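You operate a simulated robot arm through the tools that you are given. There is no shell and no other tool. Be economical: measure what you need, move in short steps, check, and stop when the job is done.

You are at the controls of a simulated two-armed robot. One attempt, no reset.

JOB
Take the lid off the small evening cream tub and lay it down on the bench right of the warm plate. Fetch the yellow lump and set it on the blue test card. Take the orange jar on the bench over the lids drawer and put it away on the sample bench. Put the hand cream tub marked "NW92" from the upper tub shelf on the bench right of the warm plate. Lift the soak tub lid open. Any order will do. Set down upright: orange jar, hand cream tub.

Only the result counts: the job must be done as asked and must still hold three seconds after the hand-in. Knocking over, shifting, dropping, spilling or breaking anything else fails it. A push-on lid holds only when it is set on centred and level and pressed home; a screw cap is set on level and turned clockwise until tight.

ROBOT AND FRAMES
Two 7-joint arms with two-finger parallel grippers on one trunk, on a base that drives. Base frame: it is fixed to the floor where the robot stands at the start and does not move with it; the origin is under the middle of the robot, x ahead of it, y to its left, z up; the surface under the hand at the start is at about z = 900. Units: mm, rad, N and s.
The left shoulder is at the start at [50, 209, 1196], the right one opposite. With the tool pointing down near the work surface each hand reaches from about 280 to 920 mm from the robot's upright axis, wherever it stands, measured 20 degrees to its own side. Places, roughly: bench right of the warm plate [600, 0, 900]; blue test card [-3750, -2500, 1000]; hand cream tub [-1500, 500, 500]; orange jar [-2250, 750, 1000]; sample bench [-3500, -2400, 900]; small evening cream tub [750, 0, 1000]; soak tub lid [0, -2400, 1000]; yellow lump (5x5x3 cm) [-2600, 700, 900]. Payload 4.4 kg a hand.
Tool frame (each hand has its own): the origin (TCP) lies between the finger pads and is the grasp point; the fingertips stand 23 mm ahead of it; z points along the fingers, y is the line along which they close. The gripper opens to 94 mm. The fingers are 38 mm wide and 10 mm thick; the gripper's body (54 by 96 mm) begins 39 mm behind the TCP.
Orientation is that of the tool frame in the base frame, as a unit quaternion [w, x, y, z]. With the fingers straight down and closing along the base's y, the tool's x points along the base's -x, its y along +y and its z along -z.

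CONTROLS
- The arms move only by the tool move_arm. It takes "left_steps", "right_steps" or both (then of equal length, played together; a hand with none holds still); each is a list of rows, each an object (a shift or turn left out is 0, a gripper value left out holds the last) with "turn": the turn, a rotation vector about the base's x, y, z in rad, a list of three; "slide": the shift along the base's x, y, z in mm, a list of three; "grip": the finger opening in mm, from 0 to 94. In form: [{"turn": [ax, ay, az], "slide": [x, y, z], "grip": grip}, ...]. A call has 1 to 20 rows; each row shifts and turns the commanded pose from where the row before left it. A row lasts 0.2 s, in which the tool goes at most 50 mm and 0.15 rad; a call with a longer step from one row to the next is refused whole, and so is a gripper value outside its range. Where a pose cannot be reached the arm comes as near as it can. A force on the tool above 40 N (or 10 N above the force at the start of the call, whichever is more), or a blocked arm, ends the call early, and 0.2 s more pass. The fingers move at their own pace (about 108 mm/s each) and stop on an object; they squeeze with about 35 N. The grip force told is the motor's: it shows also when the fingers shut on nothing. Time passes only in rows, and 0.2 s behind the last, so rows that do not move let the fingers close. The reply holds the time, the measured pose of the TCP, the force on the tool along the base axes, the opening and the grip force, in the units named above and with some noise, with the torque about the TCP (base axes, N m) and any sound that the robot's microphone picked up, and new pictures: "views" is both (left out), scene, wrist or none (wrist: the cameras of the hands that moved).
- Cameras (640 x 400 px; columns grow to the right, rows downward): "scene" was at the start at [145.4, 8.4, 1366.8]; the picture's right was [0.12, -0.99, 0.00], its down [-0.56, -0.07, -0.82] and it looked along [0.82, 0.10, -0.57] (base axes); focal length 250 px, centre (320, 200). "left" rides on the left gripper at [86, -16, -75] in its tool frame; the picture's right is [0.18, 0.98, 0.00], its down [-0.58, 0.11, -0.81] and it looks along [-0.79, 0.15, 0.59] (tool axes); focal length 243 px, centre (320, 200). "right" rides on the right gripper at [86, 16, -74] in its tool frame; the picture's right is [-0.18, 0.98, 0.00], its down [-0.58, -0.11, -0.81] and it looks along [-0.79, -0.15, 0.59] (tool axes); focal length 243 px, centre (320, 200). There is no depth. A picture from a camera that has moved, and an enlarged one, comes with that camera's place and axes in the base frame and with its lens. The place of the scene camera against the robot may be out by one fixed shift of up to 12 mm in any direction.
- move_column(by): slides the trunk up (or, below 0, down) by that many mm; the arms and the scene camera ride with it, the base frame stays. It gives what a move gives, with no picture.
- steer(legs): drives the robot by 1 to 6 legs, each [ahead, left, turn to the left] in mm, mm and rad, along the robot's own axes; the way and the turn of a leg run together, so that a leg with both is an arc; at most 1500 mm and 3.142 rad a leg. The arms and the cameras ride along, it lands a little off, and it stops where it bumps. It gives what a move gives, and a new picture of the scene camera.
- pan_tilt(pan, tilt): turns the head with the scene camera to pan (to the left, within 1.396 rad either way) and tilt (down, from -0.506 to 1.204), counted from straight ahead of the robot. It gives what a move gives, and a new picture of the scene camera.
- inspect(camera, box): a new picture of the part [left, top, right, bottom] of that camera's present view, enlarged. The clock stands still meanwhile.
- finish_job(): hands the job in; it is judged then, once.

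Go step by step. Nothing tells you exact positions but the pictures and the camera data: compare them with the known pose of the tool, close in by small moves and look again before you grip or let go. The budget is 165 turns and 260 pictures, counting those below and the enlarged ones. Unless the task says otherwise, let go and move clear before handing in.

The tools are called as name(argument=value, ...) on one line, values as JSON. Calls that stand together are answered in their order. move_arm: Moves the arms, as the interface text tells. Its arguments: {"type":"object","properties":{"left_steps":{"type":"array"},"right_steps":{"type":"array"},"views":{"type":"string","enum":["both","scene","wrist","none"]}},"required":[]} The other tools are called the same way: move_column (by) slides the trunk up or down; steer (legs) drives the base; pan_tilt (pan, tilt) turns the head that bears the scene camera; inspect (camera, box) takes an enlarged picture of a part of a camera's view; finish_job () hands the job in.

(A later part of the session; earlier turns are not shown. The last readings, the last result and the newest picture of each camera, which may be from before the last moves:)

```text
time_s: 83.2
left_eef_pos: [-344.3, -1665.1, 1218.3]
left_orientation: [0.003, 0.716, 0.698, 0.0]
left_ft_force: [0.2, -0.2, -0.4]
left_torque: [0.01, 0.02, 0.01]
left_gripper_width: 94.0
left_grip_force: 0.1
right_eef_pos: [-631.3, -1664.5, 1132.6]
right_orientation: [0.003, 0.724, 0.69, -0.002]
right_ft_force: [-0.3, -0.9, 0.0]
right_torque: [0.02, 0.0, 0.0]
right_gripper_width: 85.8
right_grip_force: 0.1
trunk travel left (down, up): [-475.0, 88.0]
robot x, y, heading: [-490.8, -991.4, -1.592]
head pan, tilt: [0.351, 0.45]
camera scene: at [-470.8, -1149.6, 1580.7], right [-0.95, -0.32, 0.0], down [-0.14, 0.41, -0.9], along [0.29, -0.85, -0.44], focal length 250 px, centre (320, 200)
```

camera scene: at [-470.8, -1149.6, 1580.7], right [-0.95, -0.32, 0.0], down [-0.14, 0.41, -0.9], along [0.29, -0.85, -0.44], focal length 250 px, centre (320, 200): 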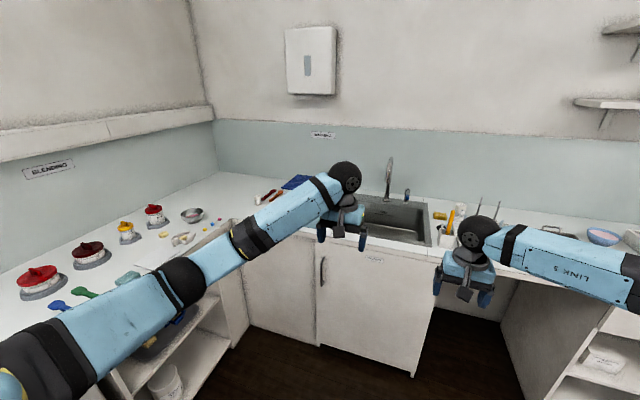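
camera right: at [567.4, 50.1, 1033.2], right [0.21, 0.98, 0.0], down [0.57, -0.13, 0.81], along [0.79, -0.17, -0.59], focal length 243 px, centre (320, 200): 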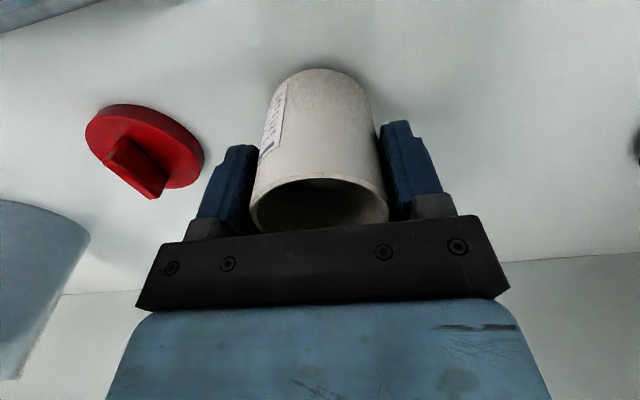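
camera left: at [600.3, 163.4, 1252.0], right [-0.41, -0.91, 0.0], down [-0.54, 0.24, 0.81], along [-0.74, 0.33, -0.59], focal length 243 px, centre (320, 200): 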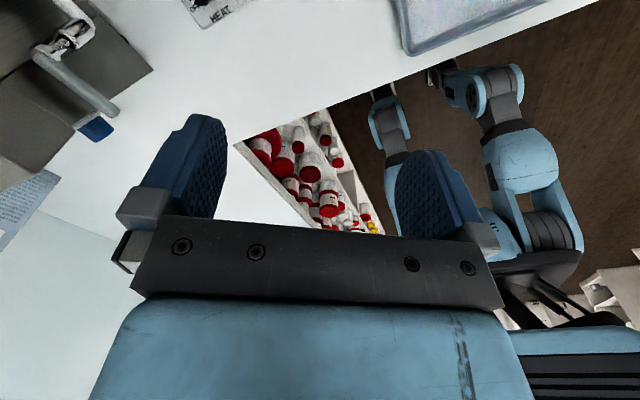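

The soak tub is hidden behind the left hand, at roughly [100, -2430]. I'll pull both hands in, then drive nearer so the left hand can work on it.

move_arm(left_steps=[{"slide": [20, 45, 0]}, {"slide": [20, 45, 0]}, {"slide": [20, 45, 0]}, {"slide": [20, 45, 0]}, {"slide": [20, 45, 0]}], right_steps=[{"slide": [0, 45, 0]}, {"slide": [0, 45, 0]}, {"slide": [0, 45, 0]}, {"slide": [0, 45, 0]}, {"slide": [0, 45, 0]}], views="none")

steer(legs=[[730, 360, 0.02]])

pan_tilt(pan=0.2, tilt=0.7)

```text
time_s: 84.5
left_eef_pos: [-241.3, -1439.0, 1219.7]
left_orientation: [0.004, 0.716, 0.698, -0.002]
left_ft_force: [1.2, 0.4, 0.4]
left_torque: [0.0, -0.02, -0.01]
left_gripper_width: 94.0
left_grip_force: 0.1
right_eef_pos: [-629.8, -1436.2, 1134.9]
right_orientation: [0.003, 0.725, 0.689, -0.003]
right_ft_force: [-0.2, 0.8, 0.8]
right_torque: [-0.03, 0.0, 0.02]
right_gripper_width: 85.9
right_grip_force: 0.2
trunk travel left (down, up): [-475.0, 88.0]
robot x, y, heading: [-489.6, -988.8, -1.591]
head pan, tilt: [0.351, 0.45]
```

```text
time_s: 88.8
left_eef_pos: [118.1, -2168.4, 1219.5]
left_orientation: [0.004, 0.71, 0.704, -0.001]
left_ft_force: [-0.7, -0.2, 0.5]
left_torque: [-0.01, -0.01, 0.02]
left_gripper_width: 94.0
left_grip_force: 0.1
right_eef_pos: [-269.6, -2174.4, 1134.2]
right_orientation: [0.002, 0.717, 0.697, -0.001]
right_ft_force: [-0.1, 0.5, -0.8]
right_torque: [-0.02, 0.0, -0.01]
right_gripper_width: 86.2
right_grip_force: 0.0
trunk travel left (down, up): [-475.0, 88.0]
robot x, y, heading: [-136.0, -1724.6, -1.573]
head pan, tilt: [0.351, 0.45]
camera scene: at [-116.4, -1881.4, 1580.8], right [-0.94, -0.34, 0.0], down [-0.15, 0.41, -0.9], along [0.31, -0.85, -0.44], focal length 250 px, centre (320, 200)
```

scene: 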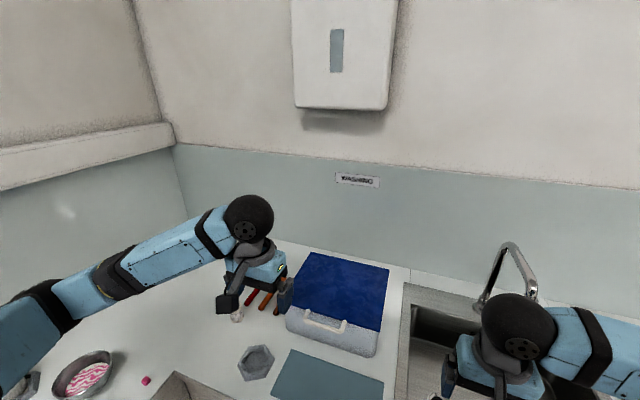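

```text
time_s: 89.6
left_eef_pos: [118.4, -2168.5, 1217.8]
left_orientation: [0.003, 0.71, 0.704, -0.001]
left_ft_force: [-0.3, -0.9, 0.4]
left_torque: [-0.02, 0.0, -0.01]
left_gripper_width: 93.8
left_grip_force: 0.1
right_eef_pos: [-270.7, -2174.8, 1133.3]
right_orientation: [0.001, 0.718, 0.697, -0.001]
right_ft_force: [0.0, 0.0, 0.6]
right_torque: [-0.03, -0.01, 0.02]
right_gripper_width: 86.0
right_grip_force: 0.1
trunk travel left (down, up): [-475.0, 88.0]
robot x, y, heading: [-140.2, -1725.6, -1.576]
head pan, tilt: [0.201, 0.7]
camera scene: at [-130.9, -1878.6, 1558.6], right [-0.98, -0.2, 0.0], down [-0.13, 0.63, -0.77], along [0.15, -0.75, -0.64], focal length 250 px, centre (320, 200)
```

scene: 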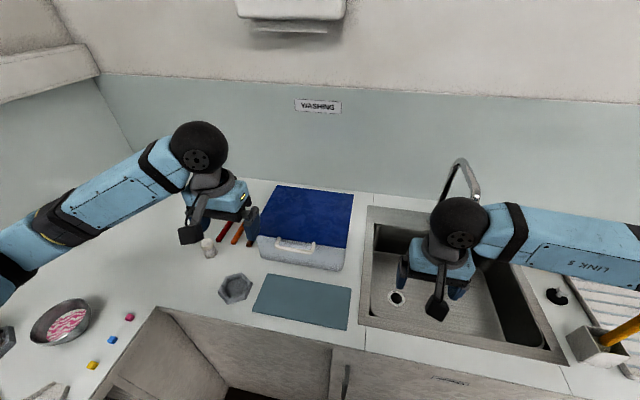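

inspect(camera="scene", box=[200, 160, 380, 340])

inspect(camera="left", box=[0, 0, 640, 400])

```text
2.22 times, centred on (290, 250) of scene
camera zoom: at [-130.9, -1878.6, 1558.6], right [-0.98, -0.2, 0.0], down [-0.13, 0.63, -0.77], along [0.15, -0.75, -0.64], focal length 555 px, centre (387, 89)
```

zoom: 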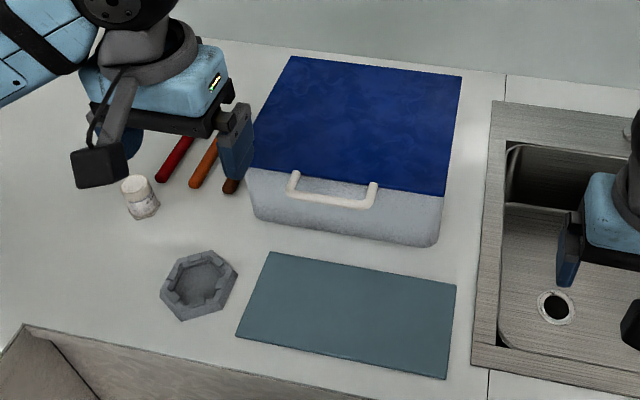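

```text
1.00 times, centred on (320, 200) of left (not enlarged: the box is as wide or as high as the picture)
camera zoom: at [101.3, -2083.3, 1291.6], right [0.98, 0.18, 0.0], down [0.1, -0.58, 0.81], along [0.15, -0.8, -0.59], focal length 243 px, centre (320, 200)
```

zoom: 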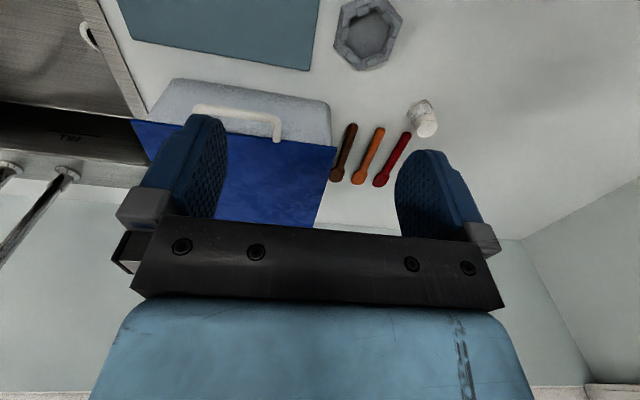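

The soak tub's lid has a bar handle along x at about [26, -2307, 990] and looks hinged at the rear, y≈-2608. I'll drive a touch closer, then turn the left hand to close across the bar.

steer(legs=[[45, 0, 0]])

move_arm(left_steps=[{"slide": [-9, -7, 0], "turn": [0, 0, 0.143]}, {"slide": [-9, -7, 0], "turn": [0, 0, 0.143]}, {"slide": [-9, -7, 0], "turn": [0, 0, 0.143]}, {"slide": [-9, -7, 0], "turn": [0, 0, 0.143]}, {"slide": [-9, -7, 0], "turn": [0, 0, 0.143]}, {"slide": [-9, -7, 0], "turn": [0, 0, 0.143]}, {"slide": [-9, -7, 0], "turn": [0, 0, 0.143]}, {"slide": [-9, -7, 0], "turn": [0, 0, 0.143]}, {"slide": [-9, -7, 0], "turn": [0, 0, 0.143]}, {"slide": [-9, -7, 0], "turn": [0, 0, 0.143]}, {"slide": [-2, -7, -30], "turn": [0, 0, 0.141]}, {"slide": [0, -10, -40]}, {"grip": 50, "slide": [0, -7, -30]}])

```text
time_s: 90.5
left_eef_pos: [118.2, -2210.3, 1219.6]
left_orientation: [0.004, 0.709, 0.705, -0.002]
left_ft_force: [-1.3, 0.7, 0.1]
left_torque: [0.02, -0.01, 0.0]
left_gripper_width: 94.1
left_grip_force: 0.1
right_eef_pos: [-270.6, -2216.6, 1134.1]
right_orientation: [0.002, 0.717, 0.697, -0.002]
right_ft_force: [0.3, 0.3, 0.4]
right_torque: [0.02, -0.04, -0.01]
right_gripper_width: 86.0
right_grip_force: 0.1
trunk travel left (down, up): [-475.0, 88.0]
robot x, y, heading: [-140.7, -1772.4, -1.571]
head pan, tilt: [0.201, 0.7]
camera scene: at [-131.0, -1920.1, 1558.9], right [-0.98, -0.2, 0.0], down [-0.13, 0.63, -0.77], along [0.15, -0.75, -0.64], focal length 250 px, centre (320, 200)
```

scene: 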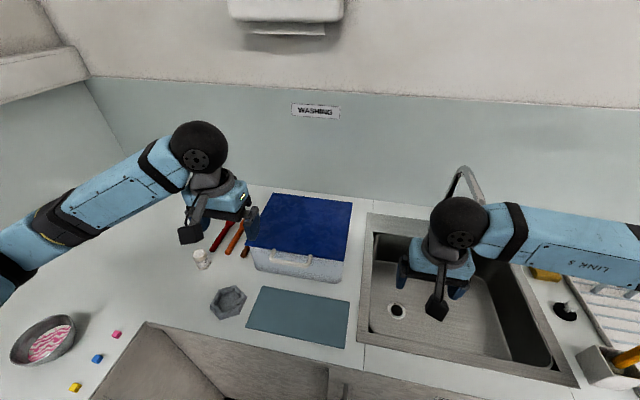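

```text
time_s: 93.3
left_eef_pos: [26.9, -2307.0, 1120.2]
left_orientation: [0.003, 0.003, 1.0, 0.002]
left_ft_force: [0.0, -0.2, -0.2]
left_torque: [-0.01, 0.01, -0.03]
left_gripper_width: 50.1
left_grip_force: 0.1
right_eef_pos: [-270.0, -2218.5, 1133.7]
right_orientation: [0.002, 0.717, 0.697, 0.0]
right_ft_force: [-0.2, 0.0, 0.0]
right_torque: [0.0, -0.02, 0.0]
right_gripper_width: 86.0
right_grip_force: 0.0
trunk travel left (down, up): [-475.0, 88.0]
robot x, y, heading: [-137.3, -1771.2, -1.57]
head pan, tilt: [0.201, 0.7]
camera scene: at [-131.0, -1922.7, 1558.6], right [-0.98, -0.2, 0.0], down [-0.13, 0.63, -0.76], along [0.15, -0.75, -0.64], focal length 250 px, centre (320, 200)
camera left: at [-61.2, -2324.4, 1191.2], right [-0.18, 0.98, 0.0], down [0.58, 0.1, 0.81], along [0.8, 0.15, -0.59], focal length 243 px, centre (320, 200)
```

scene: 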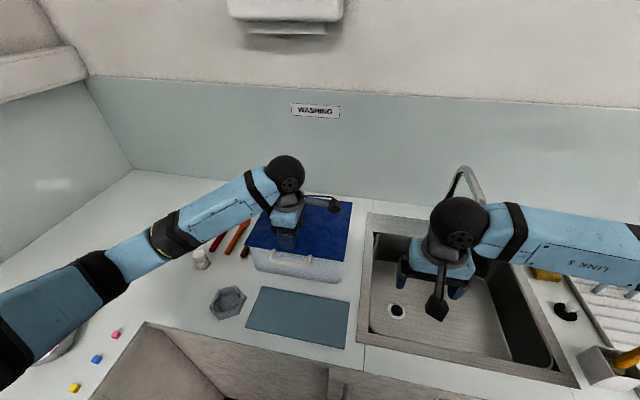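
left: 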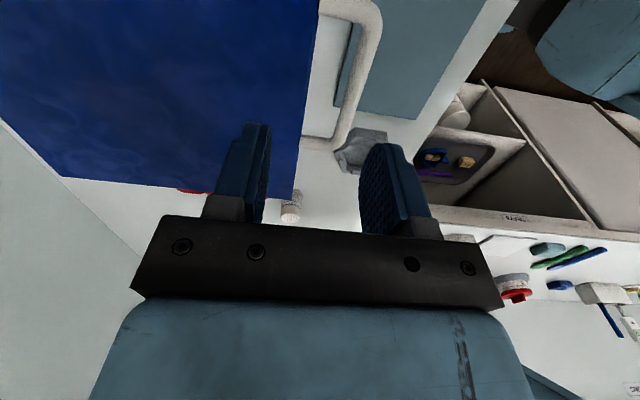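

Comparing both wrist views, the bar is actually nearer and higher, about [22, -2280, 1030]. I'll correct and check again before going between the stubs.

move_arm(left_steps=[{"slide": [0, 27, 0], "grip": 36}, {"slide": [0, 0, -15]}, {"slide": [0, 0, -15]}, {}])

inspect(camera="scene", box=[220, 180, 380, 300])

```text
time_s: 94.3
left_eef_pos: [26.2, -2278.4, 1089.0]
left_orientation: [0.002, 0.003, 1.0, 0.002]
left_ft_force: [0.6, 0.0, 0.1]
left_torque: [0.0, 0.01, 0.03]
left_gripper_width: 36.1
left_grip_force: 0.1
right_eef_pos: [-270.8, -2218.7, 1133.8]
right_orientation: [0.003, 0.717, 0.697, -0.001]
right_ft_force: [0.1, 0.5, 0.4]
right_torque: [0.0, 0.02, 0.01]
right_gripper_width: 86.0
right_grip_force: 0.1
trunk travel left (down, up): [-475.0, 88.0]
robot x, y, heading: [-137.3, -1768.3, -1.572]
head pan, tilt: [0.201, 0.7]
camera scene: at [-131.0, -1922.3, 1558.6], right [-0.98, -0.2, 0.0], down [-0.13, 0.63, -0.77], along [0.15, -0.75, -0.64], focal length 250 px, centre (320, 200)
camera left: at [-61.4, -2296.3, 1160.8], right [-0.18, 0.98, 0.0], down [0.58, 0.1, 0.81], along [0.8, 0.15, -0.59], focal length 243 px, centre (320, 200)
```

scene: 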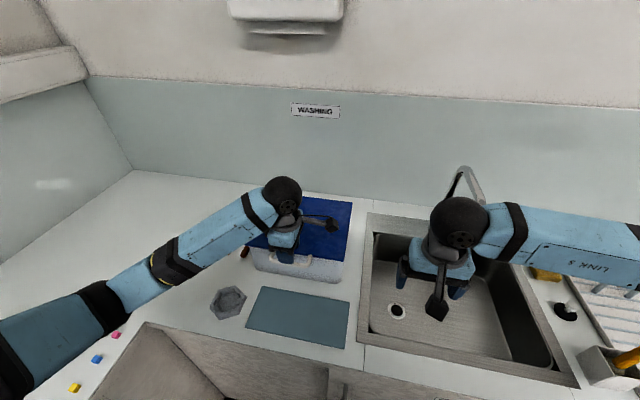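
left: 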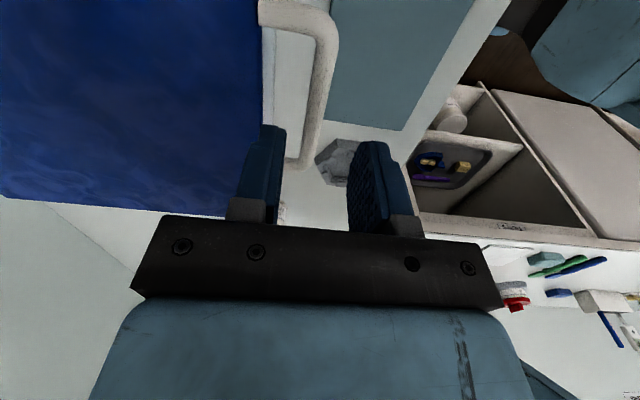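

```text
3.33 times, centred on (300, 240) of scene
camera zoom: at [-131.0, -1922.3, 1558.6], right [-0.98, -0.2, 0.0], down [-0.13, 0.63, -0.77], along [0.15, -0.75, -0.64], focal length 832 px, centre (387, 67)
```

zoom: 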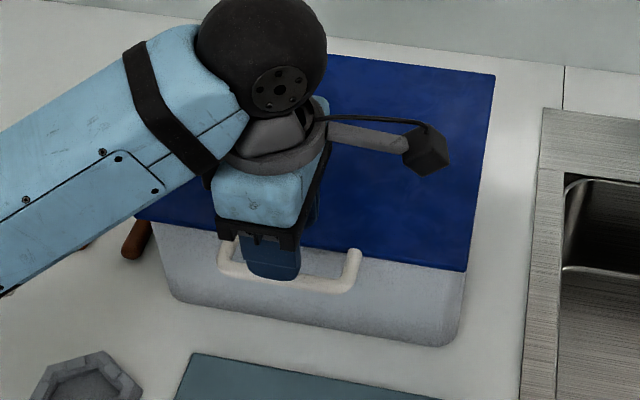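

The bar is aligned under the fingers, so I'll go down slowly.

move_arm(left_steps=[{"slide": [-3, -1, -10]}, {"slide": [0, 0, -10]}, {"slide": [0, 0, -10]}, {"slide": [0, 0, -10]}, {}])

inspect(camera="scene", box=[240, 210, 360, 300])

```text
time_s: 95.5
left_eef_pos: [24.6, -2280.2, 1047.9]
left_orientation: [0.002, 0.004, 1.0, 0.002]
left_ft_force: [-0.1, 0.4, 0.4]
left_torque: [0.0, -0.02, 0.01]
left_gripper_width: 35.8
left_grip_force: 0.1
right_eef_pos: [-270.4, -2218.7, 1133.4]
right_orientation: [0.002, 0.717, 0.697, -0.001]
right_ft_force: [0.4, -0.1, 0.0]
right_torque: [0.02, 0.02, -0.02]
right_gripper_width: 85.9
right_grip_force: 0.1
trunk travel left (down, up): [-475.0, 88.0]
robot x, y, heading: [-137.9, -1770.2, -1.572]
head pan, tilt: [0.201, 0.7]
camera scene: at [-131.0, -1922.5, 1558.5], right [-0.98, -0.2, 0.0], down [-0.13, 0.63, -0.76], along [0.15, -0.75, -0.64], focal length 250 px, centre (320, 200)
camera left: at [-64.4, -2297.5, 1121.1], right [-0.18, 0.98, 0.0], down [0.58, 0.1, 0.81], along [0.8, 0.15, -0.59], focal length 243 px, centre (320, 200)
```

scene: 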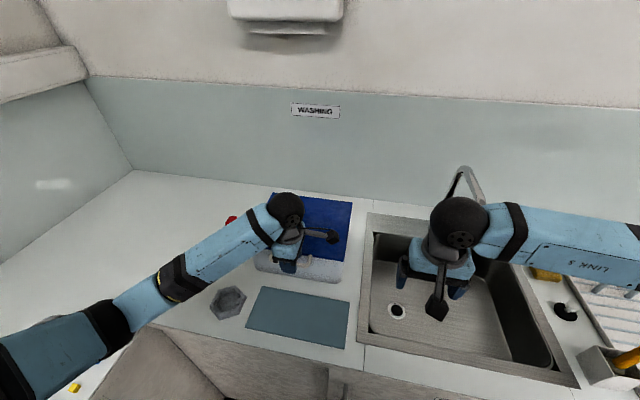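
left: 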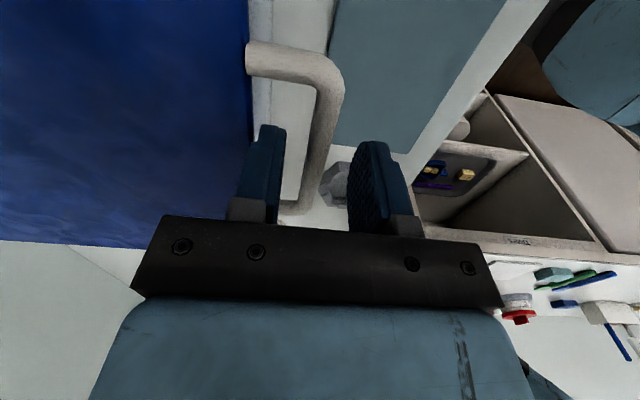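

```text
4.44 times, centred on (300, 255) of scene
camera zoom: at [-131.0, -1922.5, 1558.5], right [-0.98, -0.2, 0.0], down [-0.13, 0.63, -0.76], along [0.15, -0.75, -0.64], focal length 1110 px, centre (409, -44)
```

zoom: 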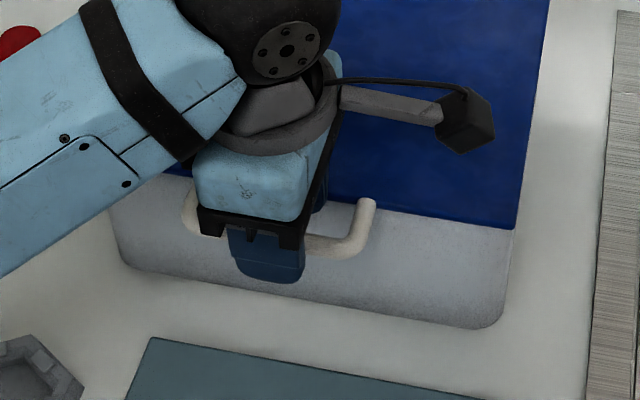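

The bar is at z≈1029. I'll drop 9 mm more and close on it.

move_arm(left_steps=[{"slide": [0, 0, -5]}, {"slide": [0, 0, -5]}, {"grip": 20}, {"grip": 0}, {"grip": 0}])

```text
time_s: 96.7
left_eef_pos: [23.7, -2282.1, 1038.4]
left_orientation: [0.003, 0.004, 1.0, 0.002]
left_ft_force: [0.2, -8.4, 1.8]
left_torque: [-0.14, -0.28, -1.2]
left_gripper_width: 11.3
left_grip_force: 45.2
right_eef_pos: [-269.4, -2217.9, 1132.3]
right_orientation: [0.001, 0.717, 0.697, -0.001]
right_ft_force: [0.0, -0.4, 0.0]
right_torque: [0.03, 0.02, -0.03]
right_gripper_width: 86.0
right_grip_force: 0.1
trunk travel left (down, up): [-475.0, 88.0]
robot x, y, heading: [-140.2, -1772.2, -1.572]
head pan, tilt: [0.201, 0.7]
camera scene: at [-130.9, -1923.7, 1558.4], right [-0.98, -0.2, 0.0], down [-0.13, 0.63, -0.76], along [0.15, -0.75, -0.64], focal length 250 px, centre (320, 200)
camera left: at [-64.3, -2298.8, 1111.4], right [-0.18, 0.98, 0.0], down [0.58, 0.1, 0.81], along [0.8, 0.15, -0.59], focal length 243 px, centre (320, 200)
```

scene: 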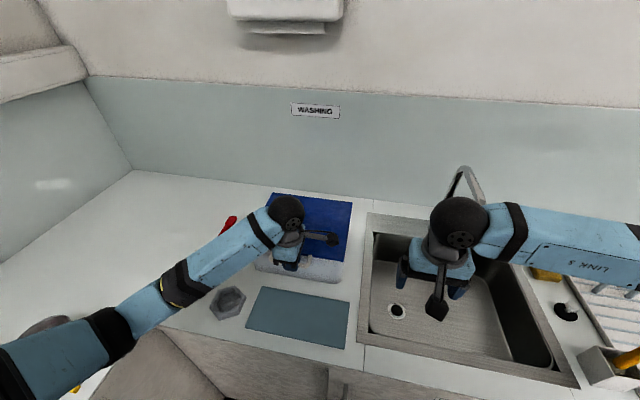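
left: 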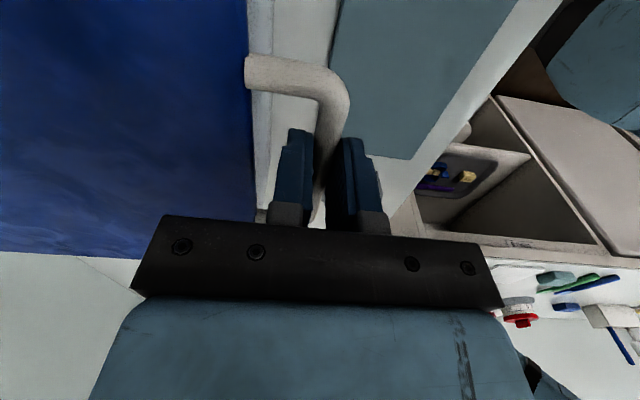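

I have the bar. I'll lift along the hinge arc in small steps and watch the force.

move_arm(left_steps=[{"slide": [0, -1, 12]}, {"slide": [0, -1.3, 12.5]}, {"slide": [0, -2, 12]}, {"slide": [0, -2.4, 12.3]}, {"slide": [0, -3, 12]}, {"slide": [0, -3.5, 11.7]}, {}])

```text
time_s: 98.3
left_eef_pos: [23.7, -2292.3, 1111.6]
left_orientation: [0.003, 0.004, 1.0, 0.001]
left_ft_force: [-0.1, 14.6, 3.6]
left_torque: [0.26, 0.5, -1.07]
left_gripper_width: 11.3
left_grip_force: 44.9
right_eef_pos: [-270.5, -2216.9, 1135.3]
right_orientation: [0.004, 0.717, 0.697, -0.002]
right_ft_force: [-0.7, -0.4, -0.1]
right_torque: [-0.02, 0.02, 0.0]
right_gripper_width: 85.9
right_grip_force: 0.1
trunk travel left (down, up): [-475.0, 88.0]
robot x, y, heading: [-136.3, -1771.9, -1.577]
head pan, tilt: [0.201, 0.7]
camera scene: at [-130.9, -1919.7, 1558.9], right [-0.98, -0.2, 0.0], down [-0.13, 0.63, -0.77], along [0.15, -0.75, -0.64], focal length 250 px, centre (320, 200)
camera left: at [-64.3, -2308.8, 1185.4], right [-0.18, 0.98, 0.0], down [0.58, 0.1, 0.81], along [0.8, 0.14, -0.59], focal length 243 px, centre (320, 200)
```

scene: 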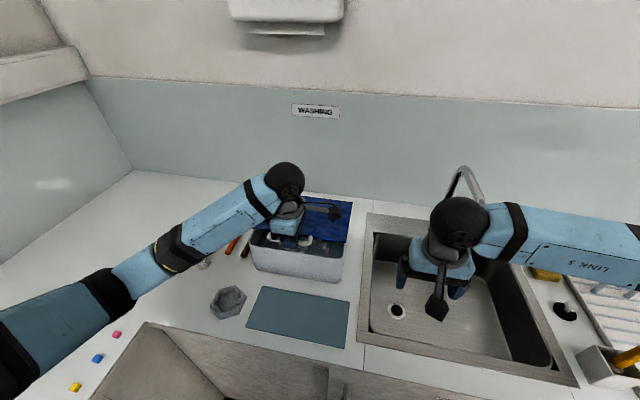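
left: 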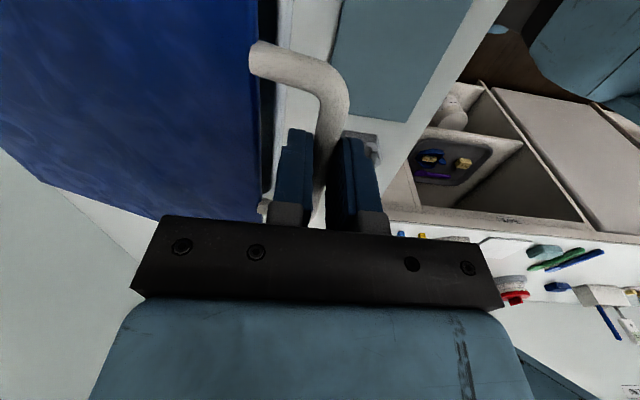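

The lid is opening. The sideways force suggests a slightly larger radius, so I'll adjust and continue.

move_arm(left_steps=[{"slide": [0, -2, 15]}, {"slide": [0, -4.5, 14.5]}, {"slide": [0, -6, 14.5]}, {"slide": [0, -7, 14]}, {"slide": [0, -7.5, 13.7]}, {"slide": [0, -8.5, 13.3]}, {"slide": [0, -9, 12.8]}, {"slide": [0, -9.7, 12.4]}, {}])

```text
time_s: 100.3
left_eef_pos: [24.6, -2348.4, 1220.7]
left_orientation: [0.002, 0.003, 1.0, 0.003]
left_ft_force: [-1.6, -4.0, -5.0]
left_torque: [-0.04, 0.11, -0.75]
left_gripper_width: 11.2
left_grip_force: 45.1
right_eef_pos: [-269.2, -2219.3, 1133.6]
right_orientation: [0.002, 0.717, 0.697, -0.001]
right_ft_force: [-0.6, -0.9, -0.4]
right_torque: [-0.02, 0.01, 0.02]
right_gripper_width: 85.9
right_grip_force: 0.1
trunk travel left (down, up): [-475.0, 88.0]
robot x, y, heading: [-137.8, -1770.1, -1.57]
head pan, tilt: [0.201, 0.7]
camera scene: at [-131.1, -1923.8, 1558.4], right [-0.98, -0.2, 0.0], down [-0.13, 0.63, -0.76], along [0.15, -0.75, -0.64], focal length 250 px, centre (320, 200)
camera left: at [-64.3, -2366.8, 1293.6], right [-0.18, 0.98, 0.0], down [0.58, 0.1, 0.81], along [0.8, 0.15, -0.59], focal length 243 px, centre (320, 200)
```

scene: 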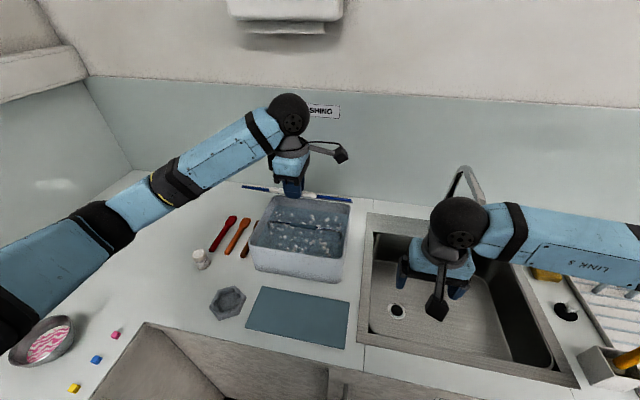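
left: 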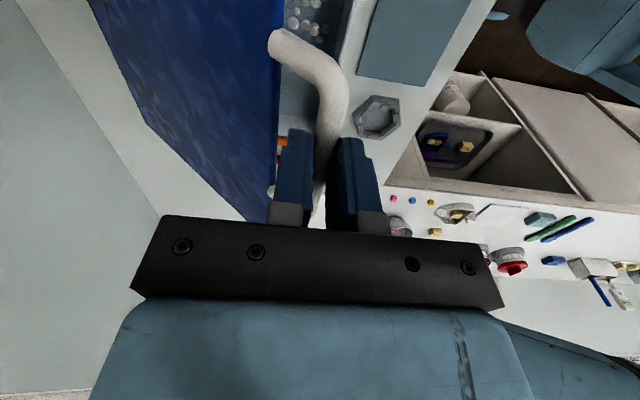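

About 38° open. I'll continue to roughly 70°.

move_arm(left_steps=[{"slide": [0, -13.5, 15.7]}, {"slide": [0, -15.5, 14.7]}, {"slide": [0, -16, 13.6]}, {"slide": [0, -17, 12.4]}, {"slide": [0, -17.6, 11.3]}, {"slide": [0, -18.4, 10]}, {"slide": [0, -19, 8.7]}, {"slide": [0, -19.7, 7.2]}, {}])

```text
time_s: 102.3
left_eef_pos: [24.3, -2485.7, 1308.0]
left_orientation: [0.005, 0.003, 1.0, 0.007]
left_ft_force: [-4.3, -5.9, -27.6]
left_torque: [-0.09, 0.84, 0.34]
left_gripper_width: 11.3
left_grip_force: 44.9
right_eef_pos: [-269.7, -2220.6, 1133.2]
right_orientation: [0.002, 0.717, 0.697, 0.001]
right_ft_force: [0.3, -0.5, -0.6]
right_torque: [-0.01, -0.01, 0.02]
right_gripper_width: 86.1
right_grip_force: 0.1
trunk travel left (down, up): [-475.0, 88.0]
robot x, y, heading: [-141.0, -1768.3, -1.572]
head pan, tilt: [0.201, 0.7]
stopped in row 9 (left hand): the force on the tool passed its limit at 41 N (the readings are from after the stop); the commanded pose is now the measured one
camera scene: at [-130.3, -1924.9, 1558.4], right [-0.98, -0.2, 0.0], down [-0.13, 0.63, -0.76], along [0.15, -0.75, -0.65], focal length 250 px, centre (320, 200)
camera left: at [-64.5, -2504.5, 1380.2], right [-0.18, 0.98, 0.01], down [0.58, 0.09, 0.81], along [0.8, 0.15, -0.58], focal length 243 px, centre (320, 200)
```

scene: 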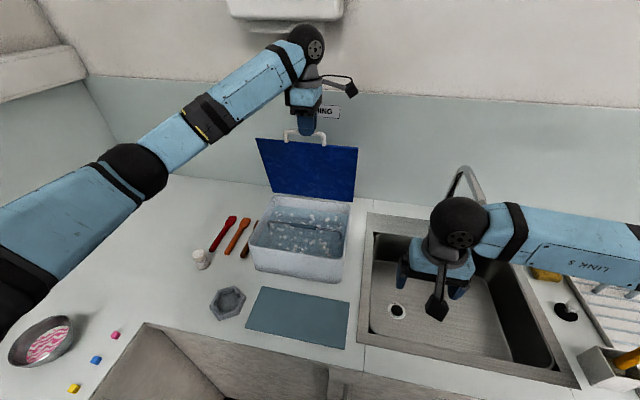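
left: 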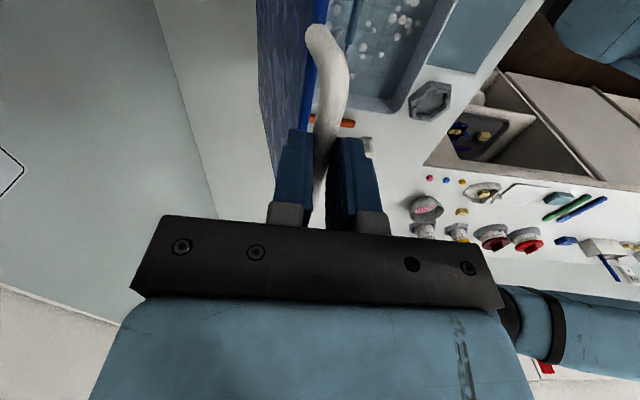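

About 75° open. The readings fit a 277 mm radius with the hinge near y=-2559, so I'll carry on past vertical.

move_arm(left_steps=[{"slide": [0, -13, 1]}, {"slide": [0, -12.6, 1.8]}, {"slide": [0, -12, 1.8]}, {"slide": [0, -12, 1.3]}, {"slide": [0, -12, 0.8]}, {"slide": [0, -12.2, 0.3]}, {"slide": [0, -12.2, -0.3]}, {"slide": [0, -12, -0.8]}, {}])

```text
time_s: 103.3
left_eef_pos: [23.4, -2530.0, 1316.1]
left_orientation: [0.004, 0.003, 1.0, 0.01]
left_ft_force: [2.1, 17.4, -3.8]
left_torque: [0.41, 0.83, 0.89]
left_gripper_width: 11.6
left_grip_force: 45.0
right_eef_pos: [-270.0, -2218.5, 1134.2]
right_orientation: [0.002, 0.717, 0.697, -0.001]
right_ft_force: [-0.1, -1.0, 0.0]
right_torque: [-0.01, 0.0, 0.03]
right_gripper_width: 85.9
right_grip_force: 0.0
trunk travel left (down, up): [-475.0, 88.0]
robot x, y, heading: [-141.0, -1769.0, -1.577]
head pan, tilt: [0.201, 0.7]
stopped in row 5 (left hand): the force on the tool passed its limit at 46 N (the readings are from after the stop); the commanded pose is now the measured one
camera scene: at [-130.4, -1921.7, 1558.9], right [-0.98, -0.2, 0.0], down [-0.13, 0.63, -0.77], along [0.15, -0.75, -0.64], focal length 250 px, centre (320, 200)
camera left: at [-64.5, -2548.6, 1388.4], right [-0.18, 0.98, 0.02], down [0.58, 0.09, 0.81], along [0.8, 0.15, -0.58], focal length 243 px, centre (320, 200)
```

scene: 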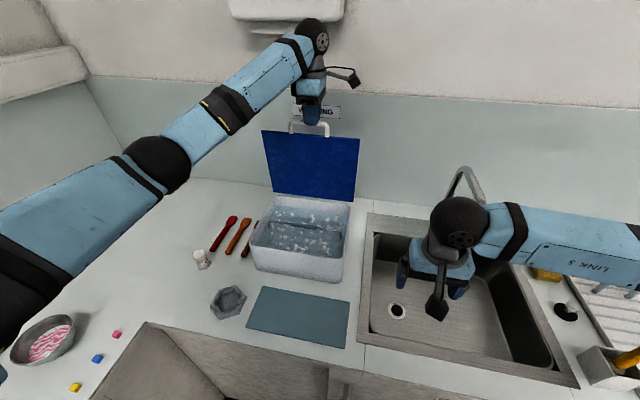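
left: 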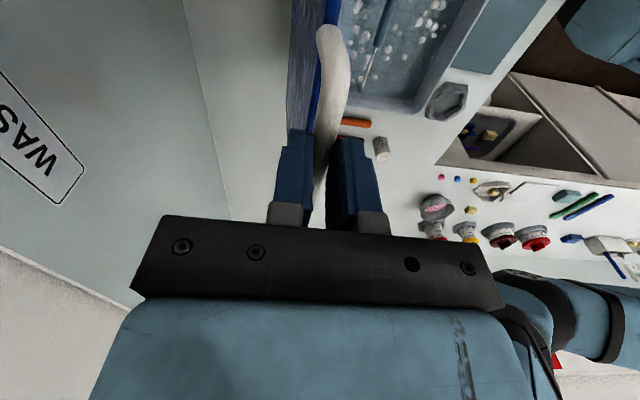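

The lid has met a firm stop near vertical. I'll open the fingers a little while still straddling the bar, to see whether it stays up by itself.

move_arm(left_steps=[{"slide": [0, 3, 0]}, {"grip": 30}, {}, {}])

inspect(camera="left", box=[240, 0, 440, 220])

```text
time_s: 104.3
left_eef_pos: [23.4, -2527.3, 1314.6]
left_orientation: [0.004, 0.004, 1.0, 0.009]
left_ft_force: [0.5, -1.3, 1.0]
left_torque: [0.0, 0.0, -0.04]
left_gripper_width: 30.0
left_grip_force: 0.0
right_eef_pos: [-269.6, -2218.3, 1132.8]
right_orientation: [0.003, 0.717, 0.697, -0.002]
right_ft_force: [-0.7, 0.2, -0.2]
right_torque: [-0.01, -0.02, -0.05]
right_gripper_width: 85.9
right_grip_force: 0.1
trunk travel left (down, up): [-475.0, 88.0]
robot x, y, heading: [-137.3, -1770.4, -1.571]
head pan, tilt: [0.201, 0.7]
camera scene: at [-131.0, -1922.2, 1558.6], right [-0.98, -0.2, 0.0], down [-0.13, 0.63, -0.77], along [0.15, -0.75, -0.64], focal length 250 px, centre (320, 200)
camera left: at [-65.4, -2546.3, 1388.7], right [-0.18, 0.98, 0.01], down [0.58, 0.09, 0.81], along [0.8, 0.15, -0.58], focal length 243 px, centre (320, 200)
```

scene: 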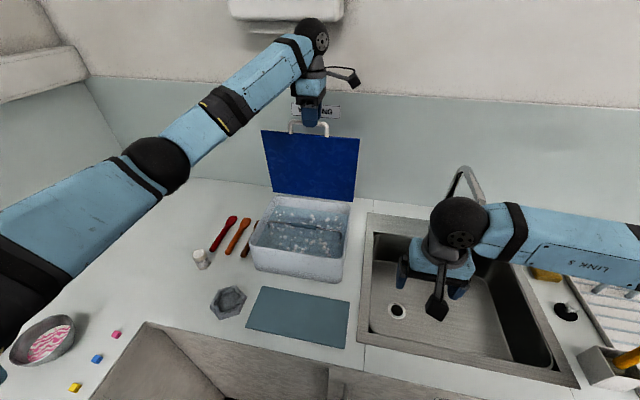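
left: 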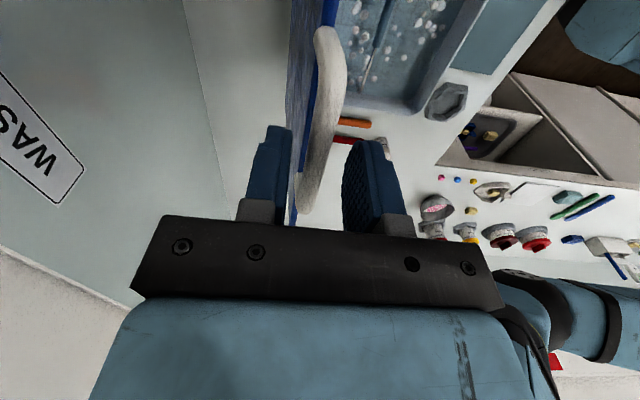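

```text
1.82 times, centred on (340, 110) of left
camera zoom: at [-65.4, -2546.3, 1388.7], right [-0.18, 0.98, 0.01], down [0.58, 0.09, 0.81], along [0.8, 0.15, -0.58], focal length 441 px, centre (284, 364)
```

zoom: 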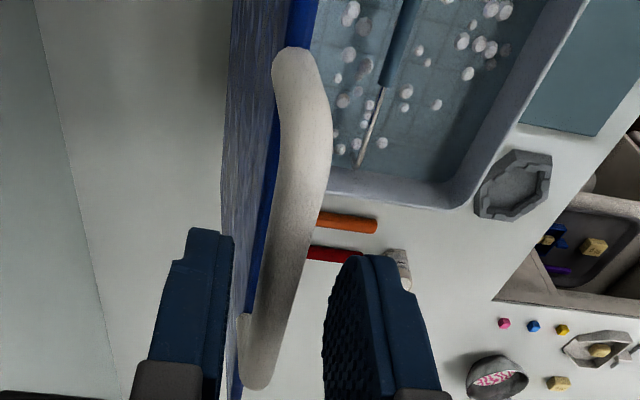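

The lid stays up on its own. I'll lift the fingers straight off the bar and then withdraw toward the robot.

move_arm(left_steps=[{"slide": [0, -1, 8]}, {"slide": [0, 0, 8]}, {"slide": [0, 0, 10]}, {"slide": [0, 5, 10]}, {"slide": [0, 30, 0]}, {"slide": [0, 40, 0]}, {"slide": [0, 45, 0]}, {"slide": [0, 45, 0]}, {"slide": [0, 45, 0]}, {"slide": [0, 45, 0]}], views="scene")

```text
time_s: 106.5
left_eef_pos: [22.6, -2271.3, 1352.8]
left_orientation: [0.003, 0.003, 1.0, 0.008]
left_ft_force: [0.1, 0.4, 0.5]
left_torque: [-0.03, 0.0, -0.01]
left_gripper_width: 30.1
left_grip_force: 0.1
right_eef_pos: [-269.6, -2217.3, 1135.4]
right_orientation: [0.002, 0.717, 0.697, -0.002]
right_ft_force: [0.8, 0.9, 0.4]
right_torque: [-0.03, 0.0, -0.02]
right_gripper_width: 86.0
right_grip_force: 0.0
trunk travel left (down, up): [-475.0, 88.0]
robot x, y, heading: [-136.8, -1769.1, -1.573]
head pan, tilt: [0.201, 0.7]
camera scene: at [-130.6, -1920.8, 1558.7], right [-0.98, -0.2, 0.0], down [-0.13, 0.63, -0.77], along [0.15, -0.75, -0.64], focal length 250 px, centre (320, 200)
```

scene: 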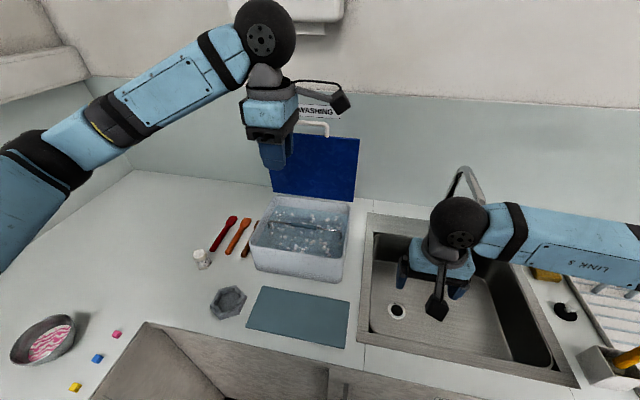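

The soak tub lid stays open. I'll turn the left hand back, retreat, and drive toward the left bench for the jar and the lump.

move_arm(left_steps=[{"slide": [9, 5, -10], "turn": [0, 0, -0.143]}, {"slide": [9, 5, -10], "turn": [0, 0, -0.143]}, {"slide": [9, 5, -10], "turn": [0, 0, -0.143]}, {"slide": [9, 5, -10], "turn": [0, 0, -0.143]}, {"slide": [9, 5, -10], "turn": [0, 0, -0.143]}, {"slide": [9, 5, -10], "turn": [0, 0, -0.143]}, {"slide": [9, 5, -10], "turn": [0, 0, -0.143]}, {"slide": [0, 5, -10], "turn": [0, 0, -0.143]}, {"slide": [0, 5, -10], "turn": [0, 0, -0.143]}, {"slide": [0, 5, -10], "turn": [0, 0, -0.143]}, {"slide": [0, 5, -10], "turn": [0, 0, -0.141]}], views="none")

steer(legs=[[-800, 0, 0], [0, 0, -3.14], [0, 1200, 0], [500, 1000, 0]])

pan_tilt(pan=0.0, tilt=0.5)

```text
time_s: 108.9
left_eef_pos: [85.0, -2220.2, 1241.4]
left_orientation: [0.007, 0.71, 0.704, 0.003]
left_ft_force: [-0.9, 0.8, -1.1]
left_torque: [0.03, -0.04, -0.02]
left_gripper_width: 30.0
left_grip_force: 0.1
right_eef_pos: [-269.8, -2219.9, 1132.7]
right_orientation: [0.003, 0.717, 0.697, -0.001]
right_ft_force: [0.4, 0.5, 0.5]
right_torque: [0.0, 0.03, -0.02]
right_gripper_width: 86.0
right_grip_force: 0.1
trunk travel left (down, up): [-475.0, 88.0]
robot x, y, heading: [-137.8, -1771.2, -1.573]
head pan, tilt: [0.201, 0.7]
```

```text
time_s: 139.7
left_eef_pos: [-2554.9, 6.8, 1240.6]
left_orientation: [-0.004, -0.702, 0.712, 0.007]
left_ft_force: [0.1, -0.7, 0.1]
left_torque: [-0.04, 0.0, 0.01]
left_gripper_width: 29.9
left_grip_force: 0.0
right_eef_pos: [-2198.9, 4.7, 1133.3]
right_orientation: [0.002, -0.695, 0.719, 0.002]
right_ft_force: [0.7, -0.8, -0.8]
right_torque: [-0.02, -0.01, 0.02]
right_gripper_width: 86.0
right_grip_force: 0.0
trunk travel left (down, up): [-475.0, 88.0]
robot x, y, heading: [-2334.0, -446.5, 1.561]
head pan, tilt: [0.201, 0.7]
camera scene: at [-2359.5, -296.4, 1558.5], right [0.98, 0.19, 0.0], down [0.12, -0.63, -0.76], along [-0.15, 0.75, -0.64], focal length 250 px, centre (320, 200)
```

scene: 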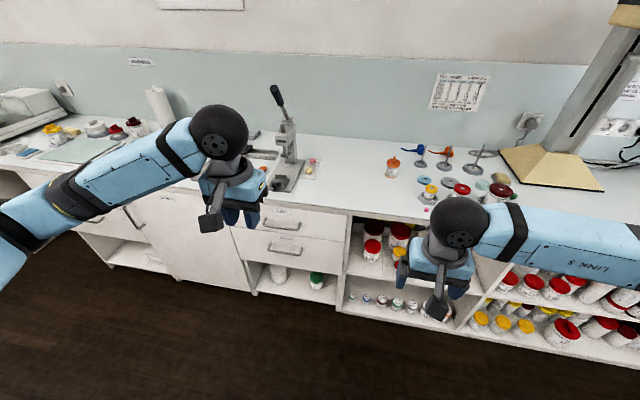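

```text
time_s: 140.4
left_eef_pos: [-2555.4, 6.7, 1241.1]
left_orientation: [-0.003, -0.702, 0.712, 0.007]
left_ft_force: [0.9, -0.4, -0.4]
left_torque: [0.0, 0.05, 0.0]
left_gripper_width: 29.9
left_grip_force: 0.0
right_eef_pos: [-2199.3, 2.1, 1134.2]
right_orientation: [0.0, -0.695, 0.719, 0.002]
right_ft_force: [0.2, -0.2, 0.0]
right_torque: [-0.01, -0.01, 0.02]
right_gripper_width: 86.1
right_grip_force: 0.0
trunk travel left (down, up): [-475.0, 88.0]
robot x, y, heading: [-2337.8, -441.6, 1.559]
head pan, tilt: [0.0, 0.499]
camera scene: at [-2342.7, -288.8, 1576.2], right [1.0, -0.01, 0.0], down [0.0, -0.48, -0.88], along [0.01, 0.88, -0.48], focal length 250 px, centre (320, 200)
```

scene: 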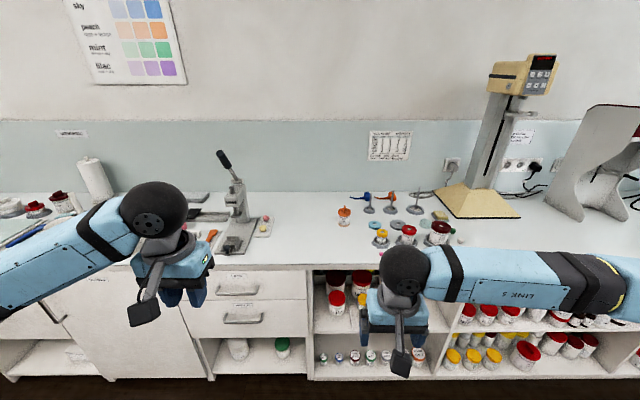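

inspect(camera="scene", box=[150, 160, 310, 320])

inspect(camera="scene", box=[310, 180, 470, 280])

inspect(camera="scene", box=[310, 250, 640, 390])

```text
2.50 times, centred on (230, 240) of scene
camera zoom: at [-2342.7, -288.8, 1576.2], right [1.0, -0.01, 0.0], down [0.0, -0.48, -0.88], along [0.01, 0.88, -0.48], focal length 624 px, centre (545, 100)
```

zoom: 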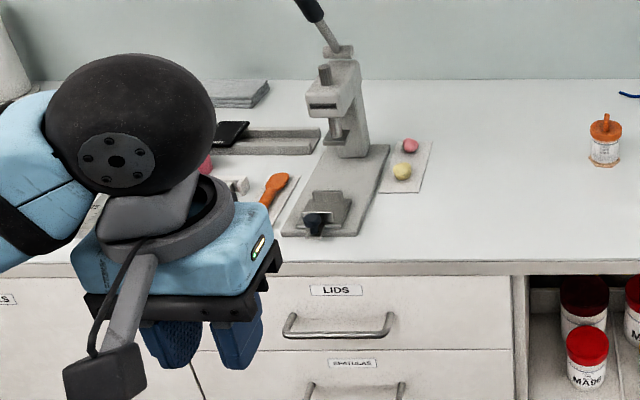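

```text
4.00 times, centred on (390, 230) of scene
camera zoom: at [-2342.7, -288.8, 1576.2], right [1.0, -0.01, 0.0], down [0.0, -0.48, -0.88], along [0.01, 0.88, -0.48], focal length 999 px, centre (40, 80)
```

zoom: 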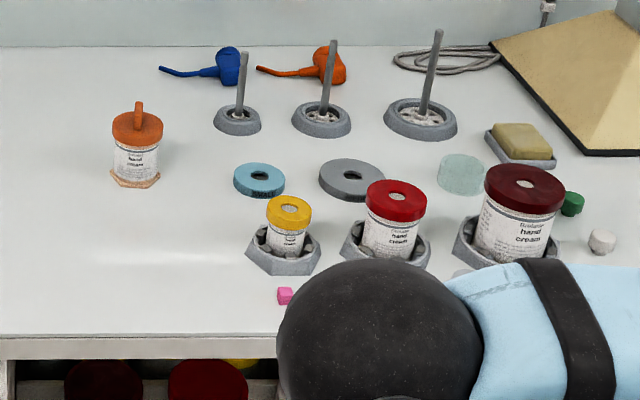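

```text
1.94 times, centred on (475, 320) of scene
camera zoom: at [-2342.7, -288.8, 1576.2], right [1.0, -0.01, 0.0], down [0.0, -0.48, -0.88], along [0.01, 0.88, -0.48], focal length 484 px, centre (19, -33)
```

zoom: 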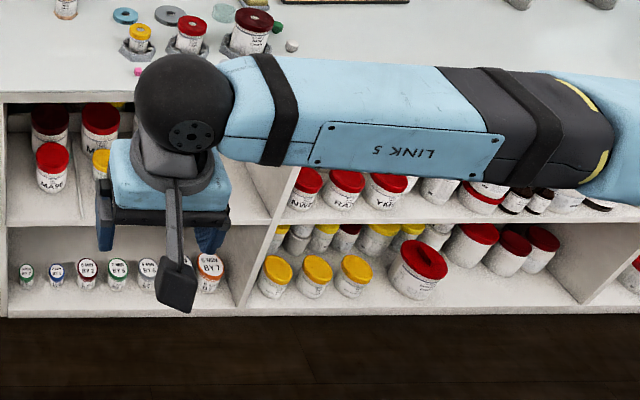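

I see the orange jar at about [-2215, 700] and the yellow lump at about [-2597, 671] on a white card by the press. I'll drive up between them, so each hand can take one.

steer(legs=[[490, 80, 0.01]])

pan_tilt(pan=0.0, tilt=0.85)

inspect(camera="left", box=[0, 0, 640, 400])

inspect(camera="right", box=[0, 0, 640, 400])

```text
time_s: 143.3
left_eef_pos: [-2639.3, 494.1, 1241.8]
left_orientation: [-0.003, -0.705, 0.709, 0.007]
left_ft_force: [-0.1, -0.2, 0.1]
left_torque: [0.05, 0.02, 0.0]
left_gripper_width: 30.2
left_grip_force: 0.1
right_eef_pos: [-2283.2, 495.0, 1132.7]
right_orientation: [0.001, -0.698, 0.716, 0.003]
right_ft_force: [0.2, -0.5, 0.3]
right_torque: [0.03, 0.01, 0.01]
right_gripper_width: 86.0
right_grip_force: 0.0
trunk travel left (down, up): [-475.0, 88.0]
robot x, y, heading: [-2412.9, 45.3, 1.576]
head pan, tilt: [0.0, 0.499]
camera scene: at [-2423.1, 201.0, 1576.3], right [1.0, 0.0, 0.0], down [0.0, -0.48, -0.88], along [0.0, 0.88, -0.48], focal length 250 px, centre (320, 200)
```

scene: 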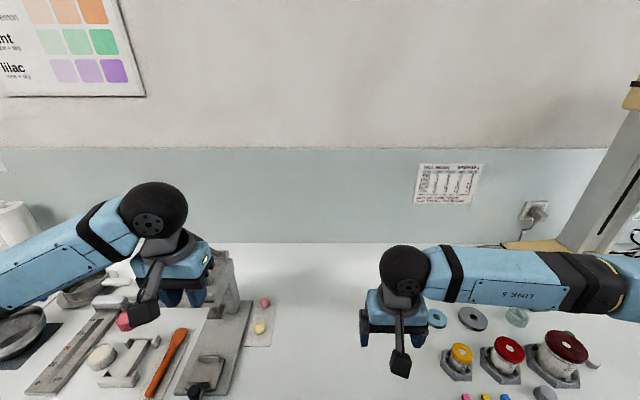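

```text
time_s: 144.2
left_eef_pos: [-2638.2, 494.9, 1241.5]
left_orientation: [-0.003, -0.706, 0.708, 0.007]
left_ft_force: [-0.4, -0.1, -0.3]
left_torque: [-0.03, 0.01, 0.0]
left_gripper_width: 30.1
left_grip_force: 0.0
right_eef_pos: [-2282.4, 494.6, 1133.0]
right_orientation: [0.0, -0.698, 0.716, 0.002]
right_ft_force: [-0.5, -0.5, -0.5]
right_torque: [-0.01, 0.03, 0.01]
right_gripper_width: 86.1
right_grip_force: 0.0
trunk travel left (down, up): [-475.0, 88.0]
robot x, y, heading: [-2412.5, 50.0, 1.577]
head pan, tilt: [0.0, 0.85]
camera scene: at [-2423.2, 188.5, 1546.3], right [1.0, 0.0, 0.0], down [0.0, -0.75, -0.66], along [0.0, 0.66, -0.75], focal length 250 px, centre (320, 200)
```

scene: 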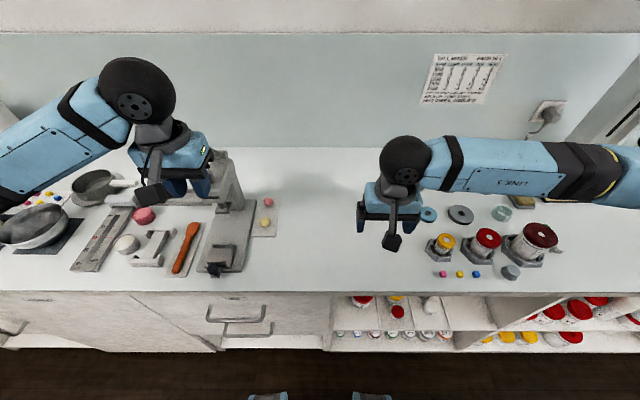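

```text
1.00 times, centred on (320, 200) of left (not enlarged: the box is as wide or as high as the picture)
camera zoom: at [-2622.5, 405.3, 1314.5], right [-0.98, -0.18, 0.01], down [-0.09, 0.58, 0.81], along [-0.16, 0.8, -0.58], focal length 243 px, centre (320, 200)
```

zoom: 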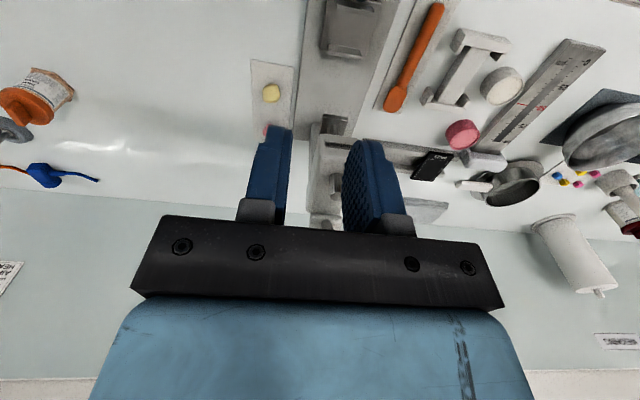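

```text
1.00 times, centred on (320, 200) of right (not enlarged: the box is as wide or as high as the picture)
camera zoom: at [-2300.7, 407.9, 1207.1], right [-0.98, 0.21, 0.0], down [0.12, 0.57, 0.81], along [0.17, 0.79, -0.59], focal length 243 px, centre (320, 200)
```

zoom: 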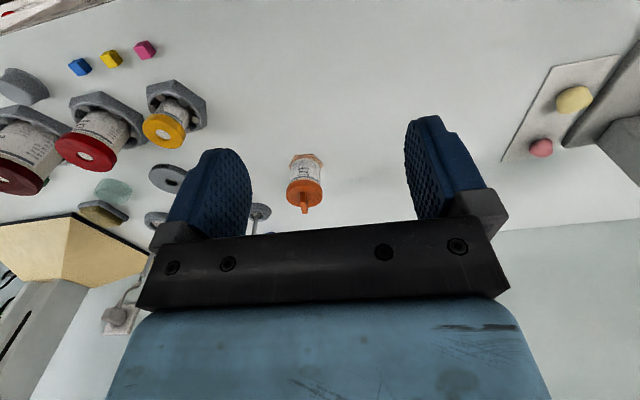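

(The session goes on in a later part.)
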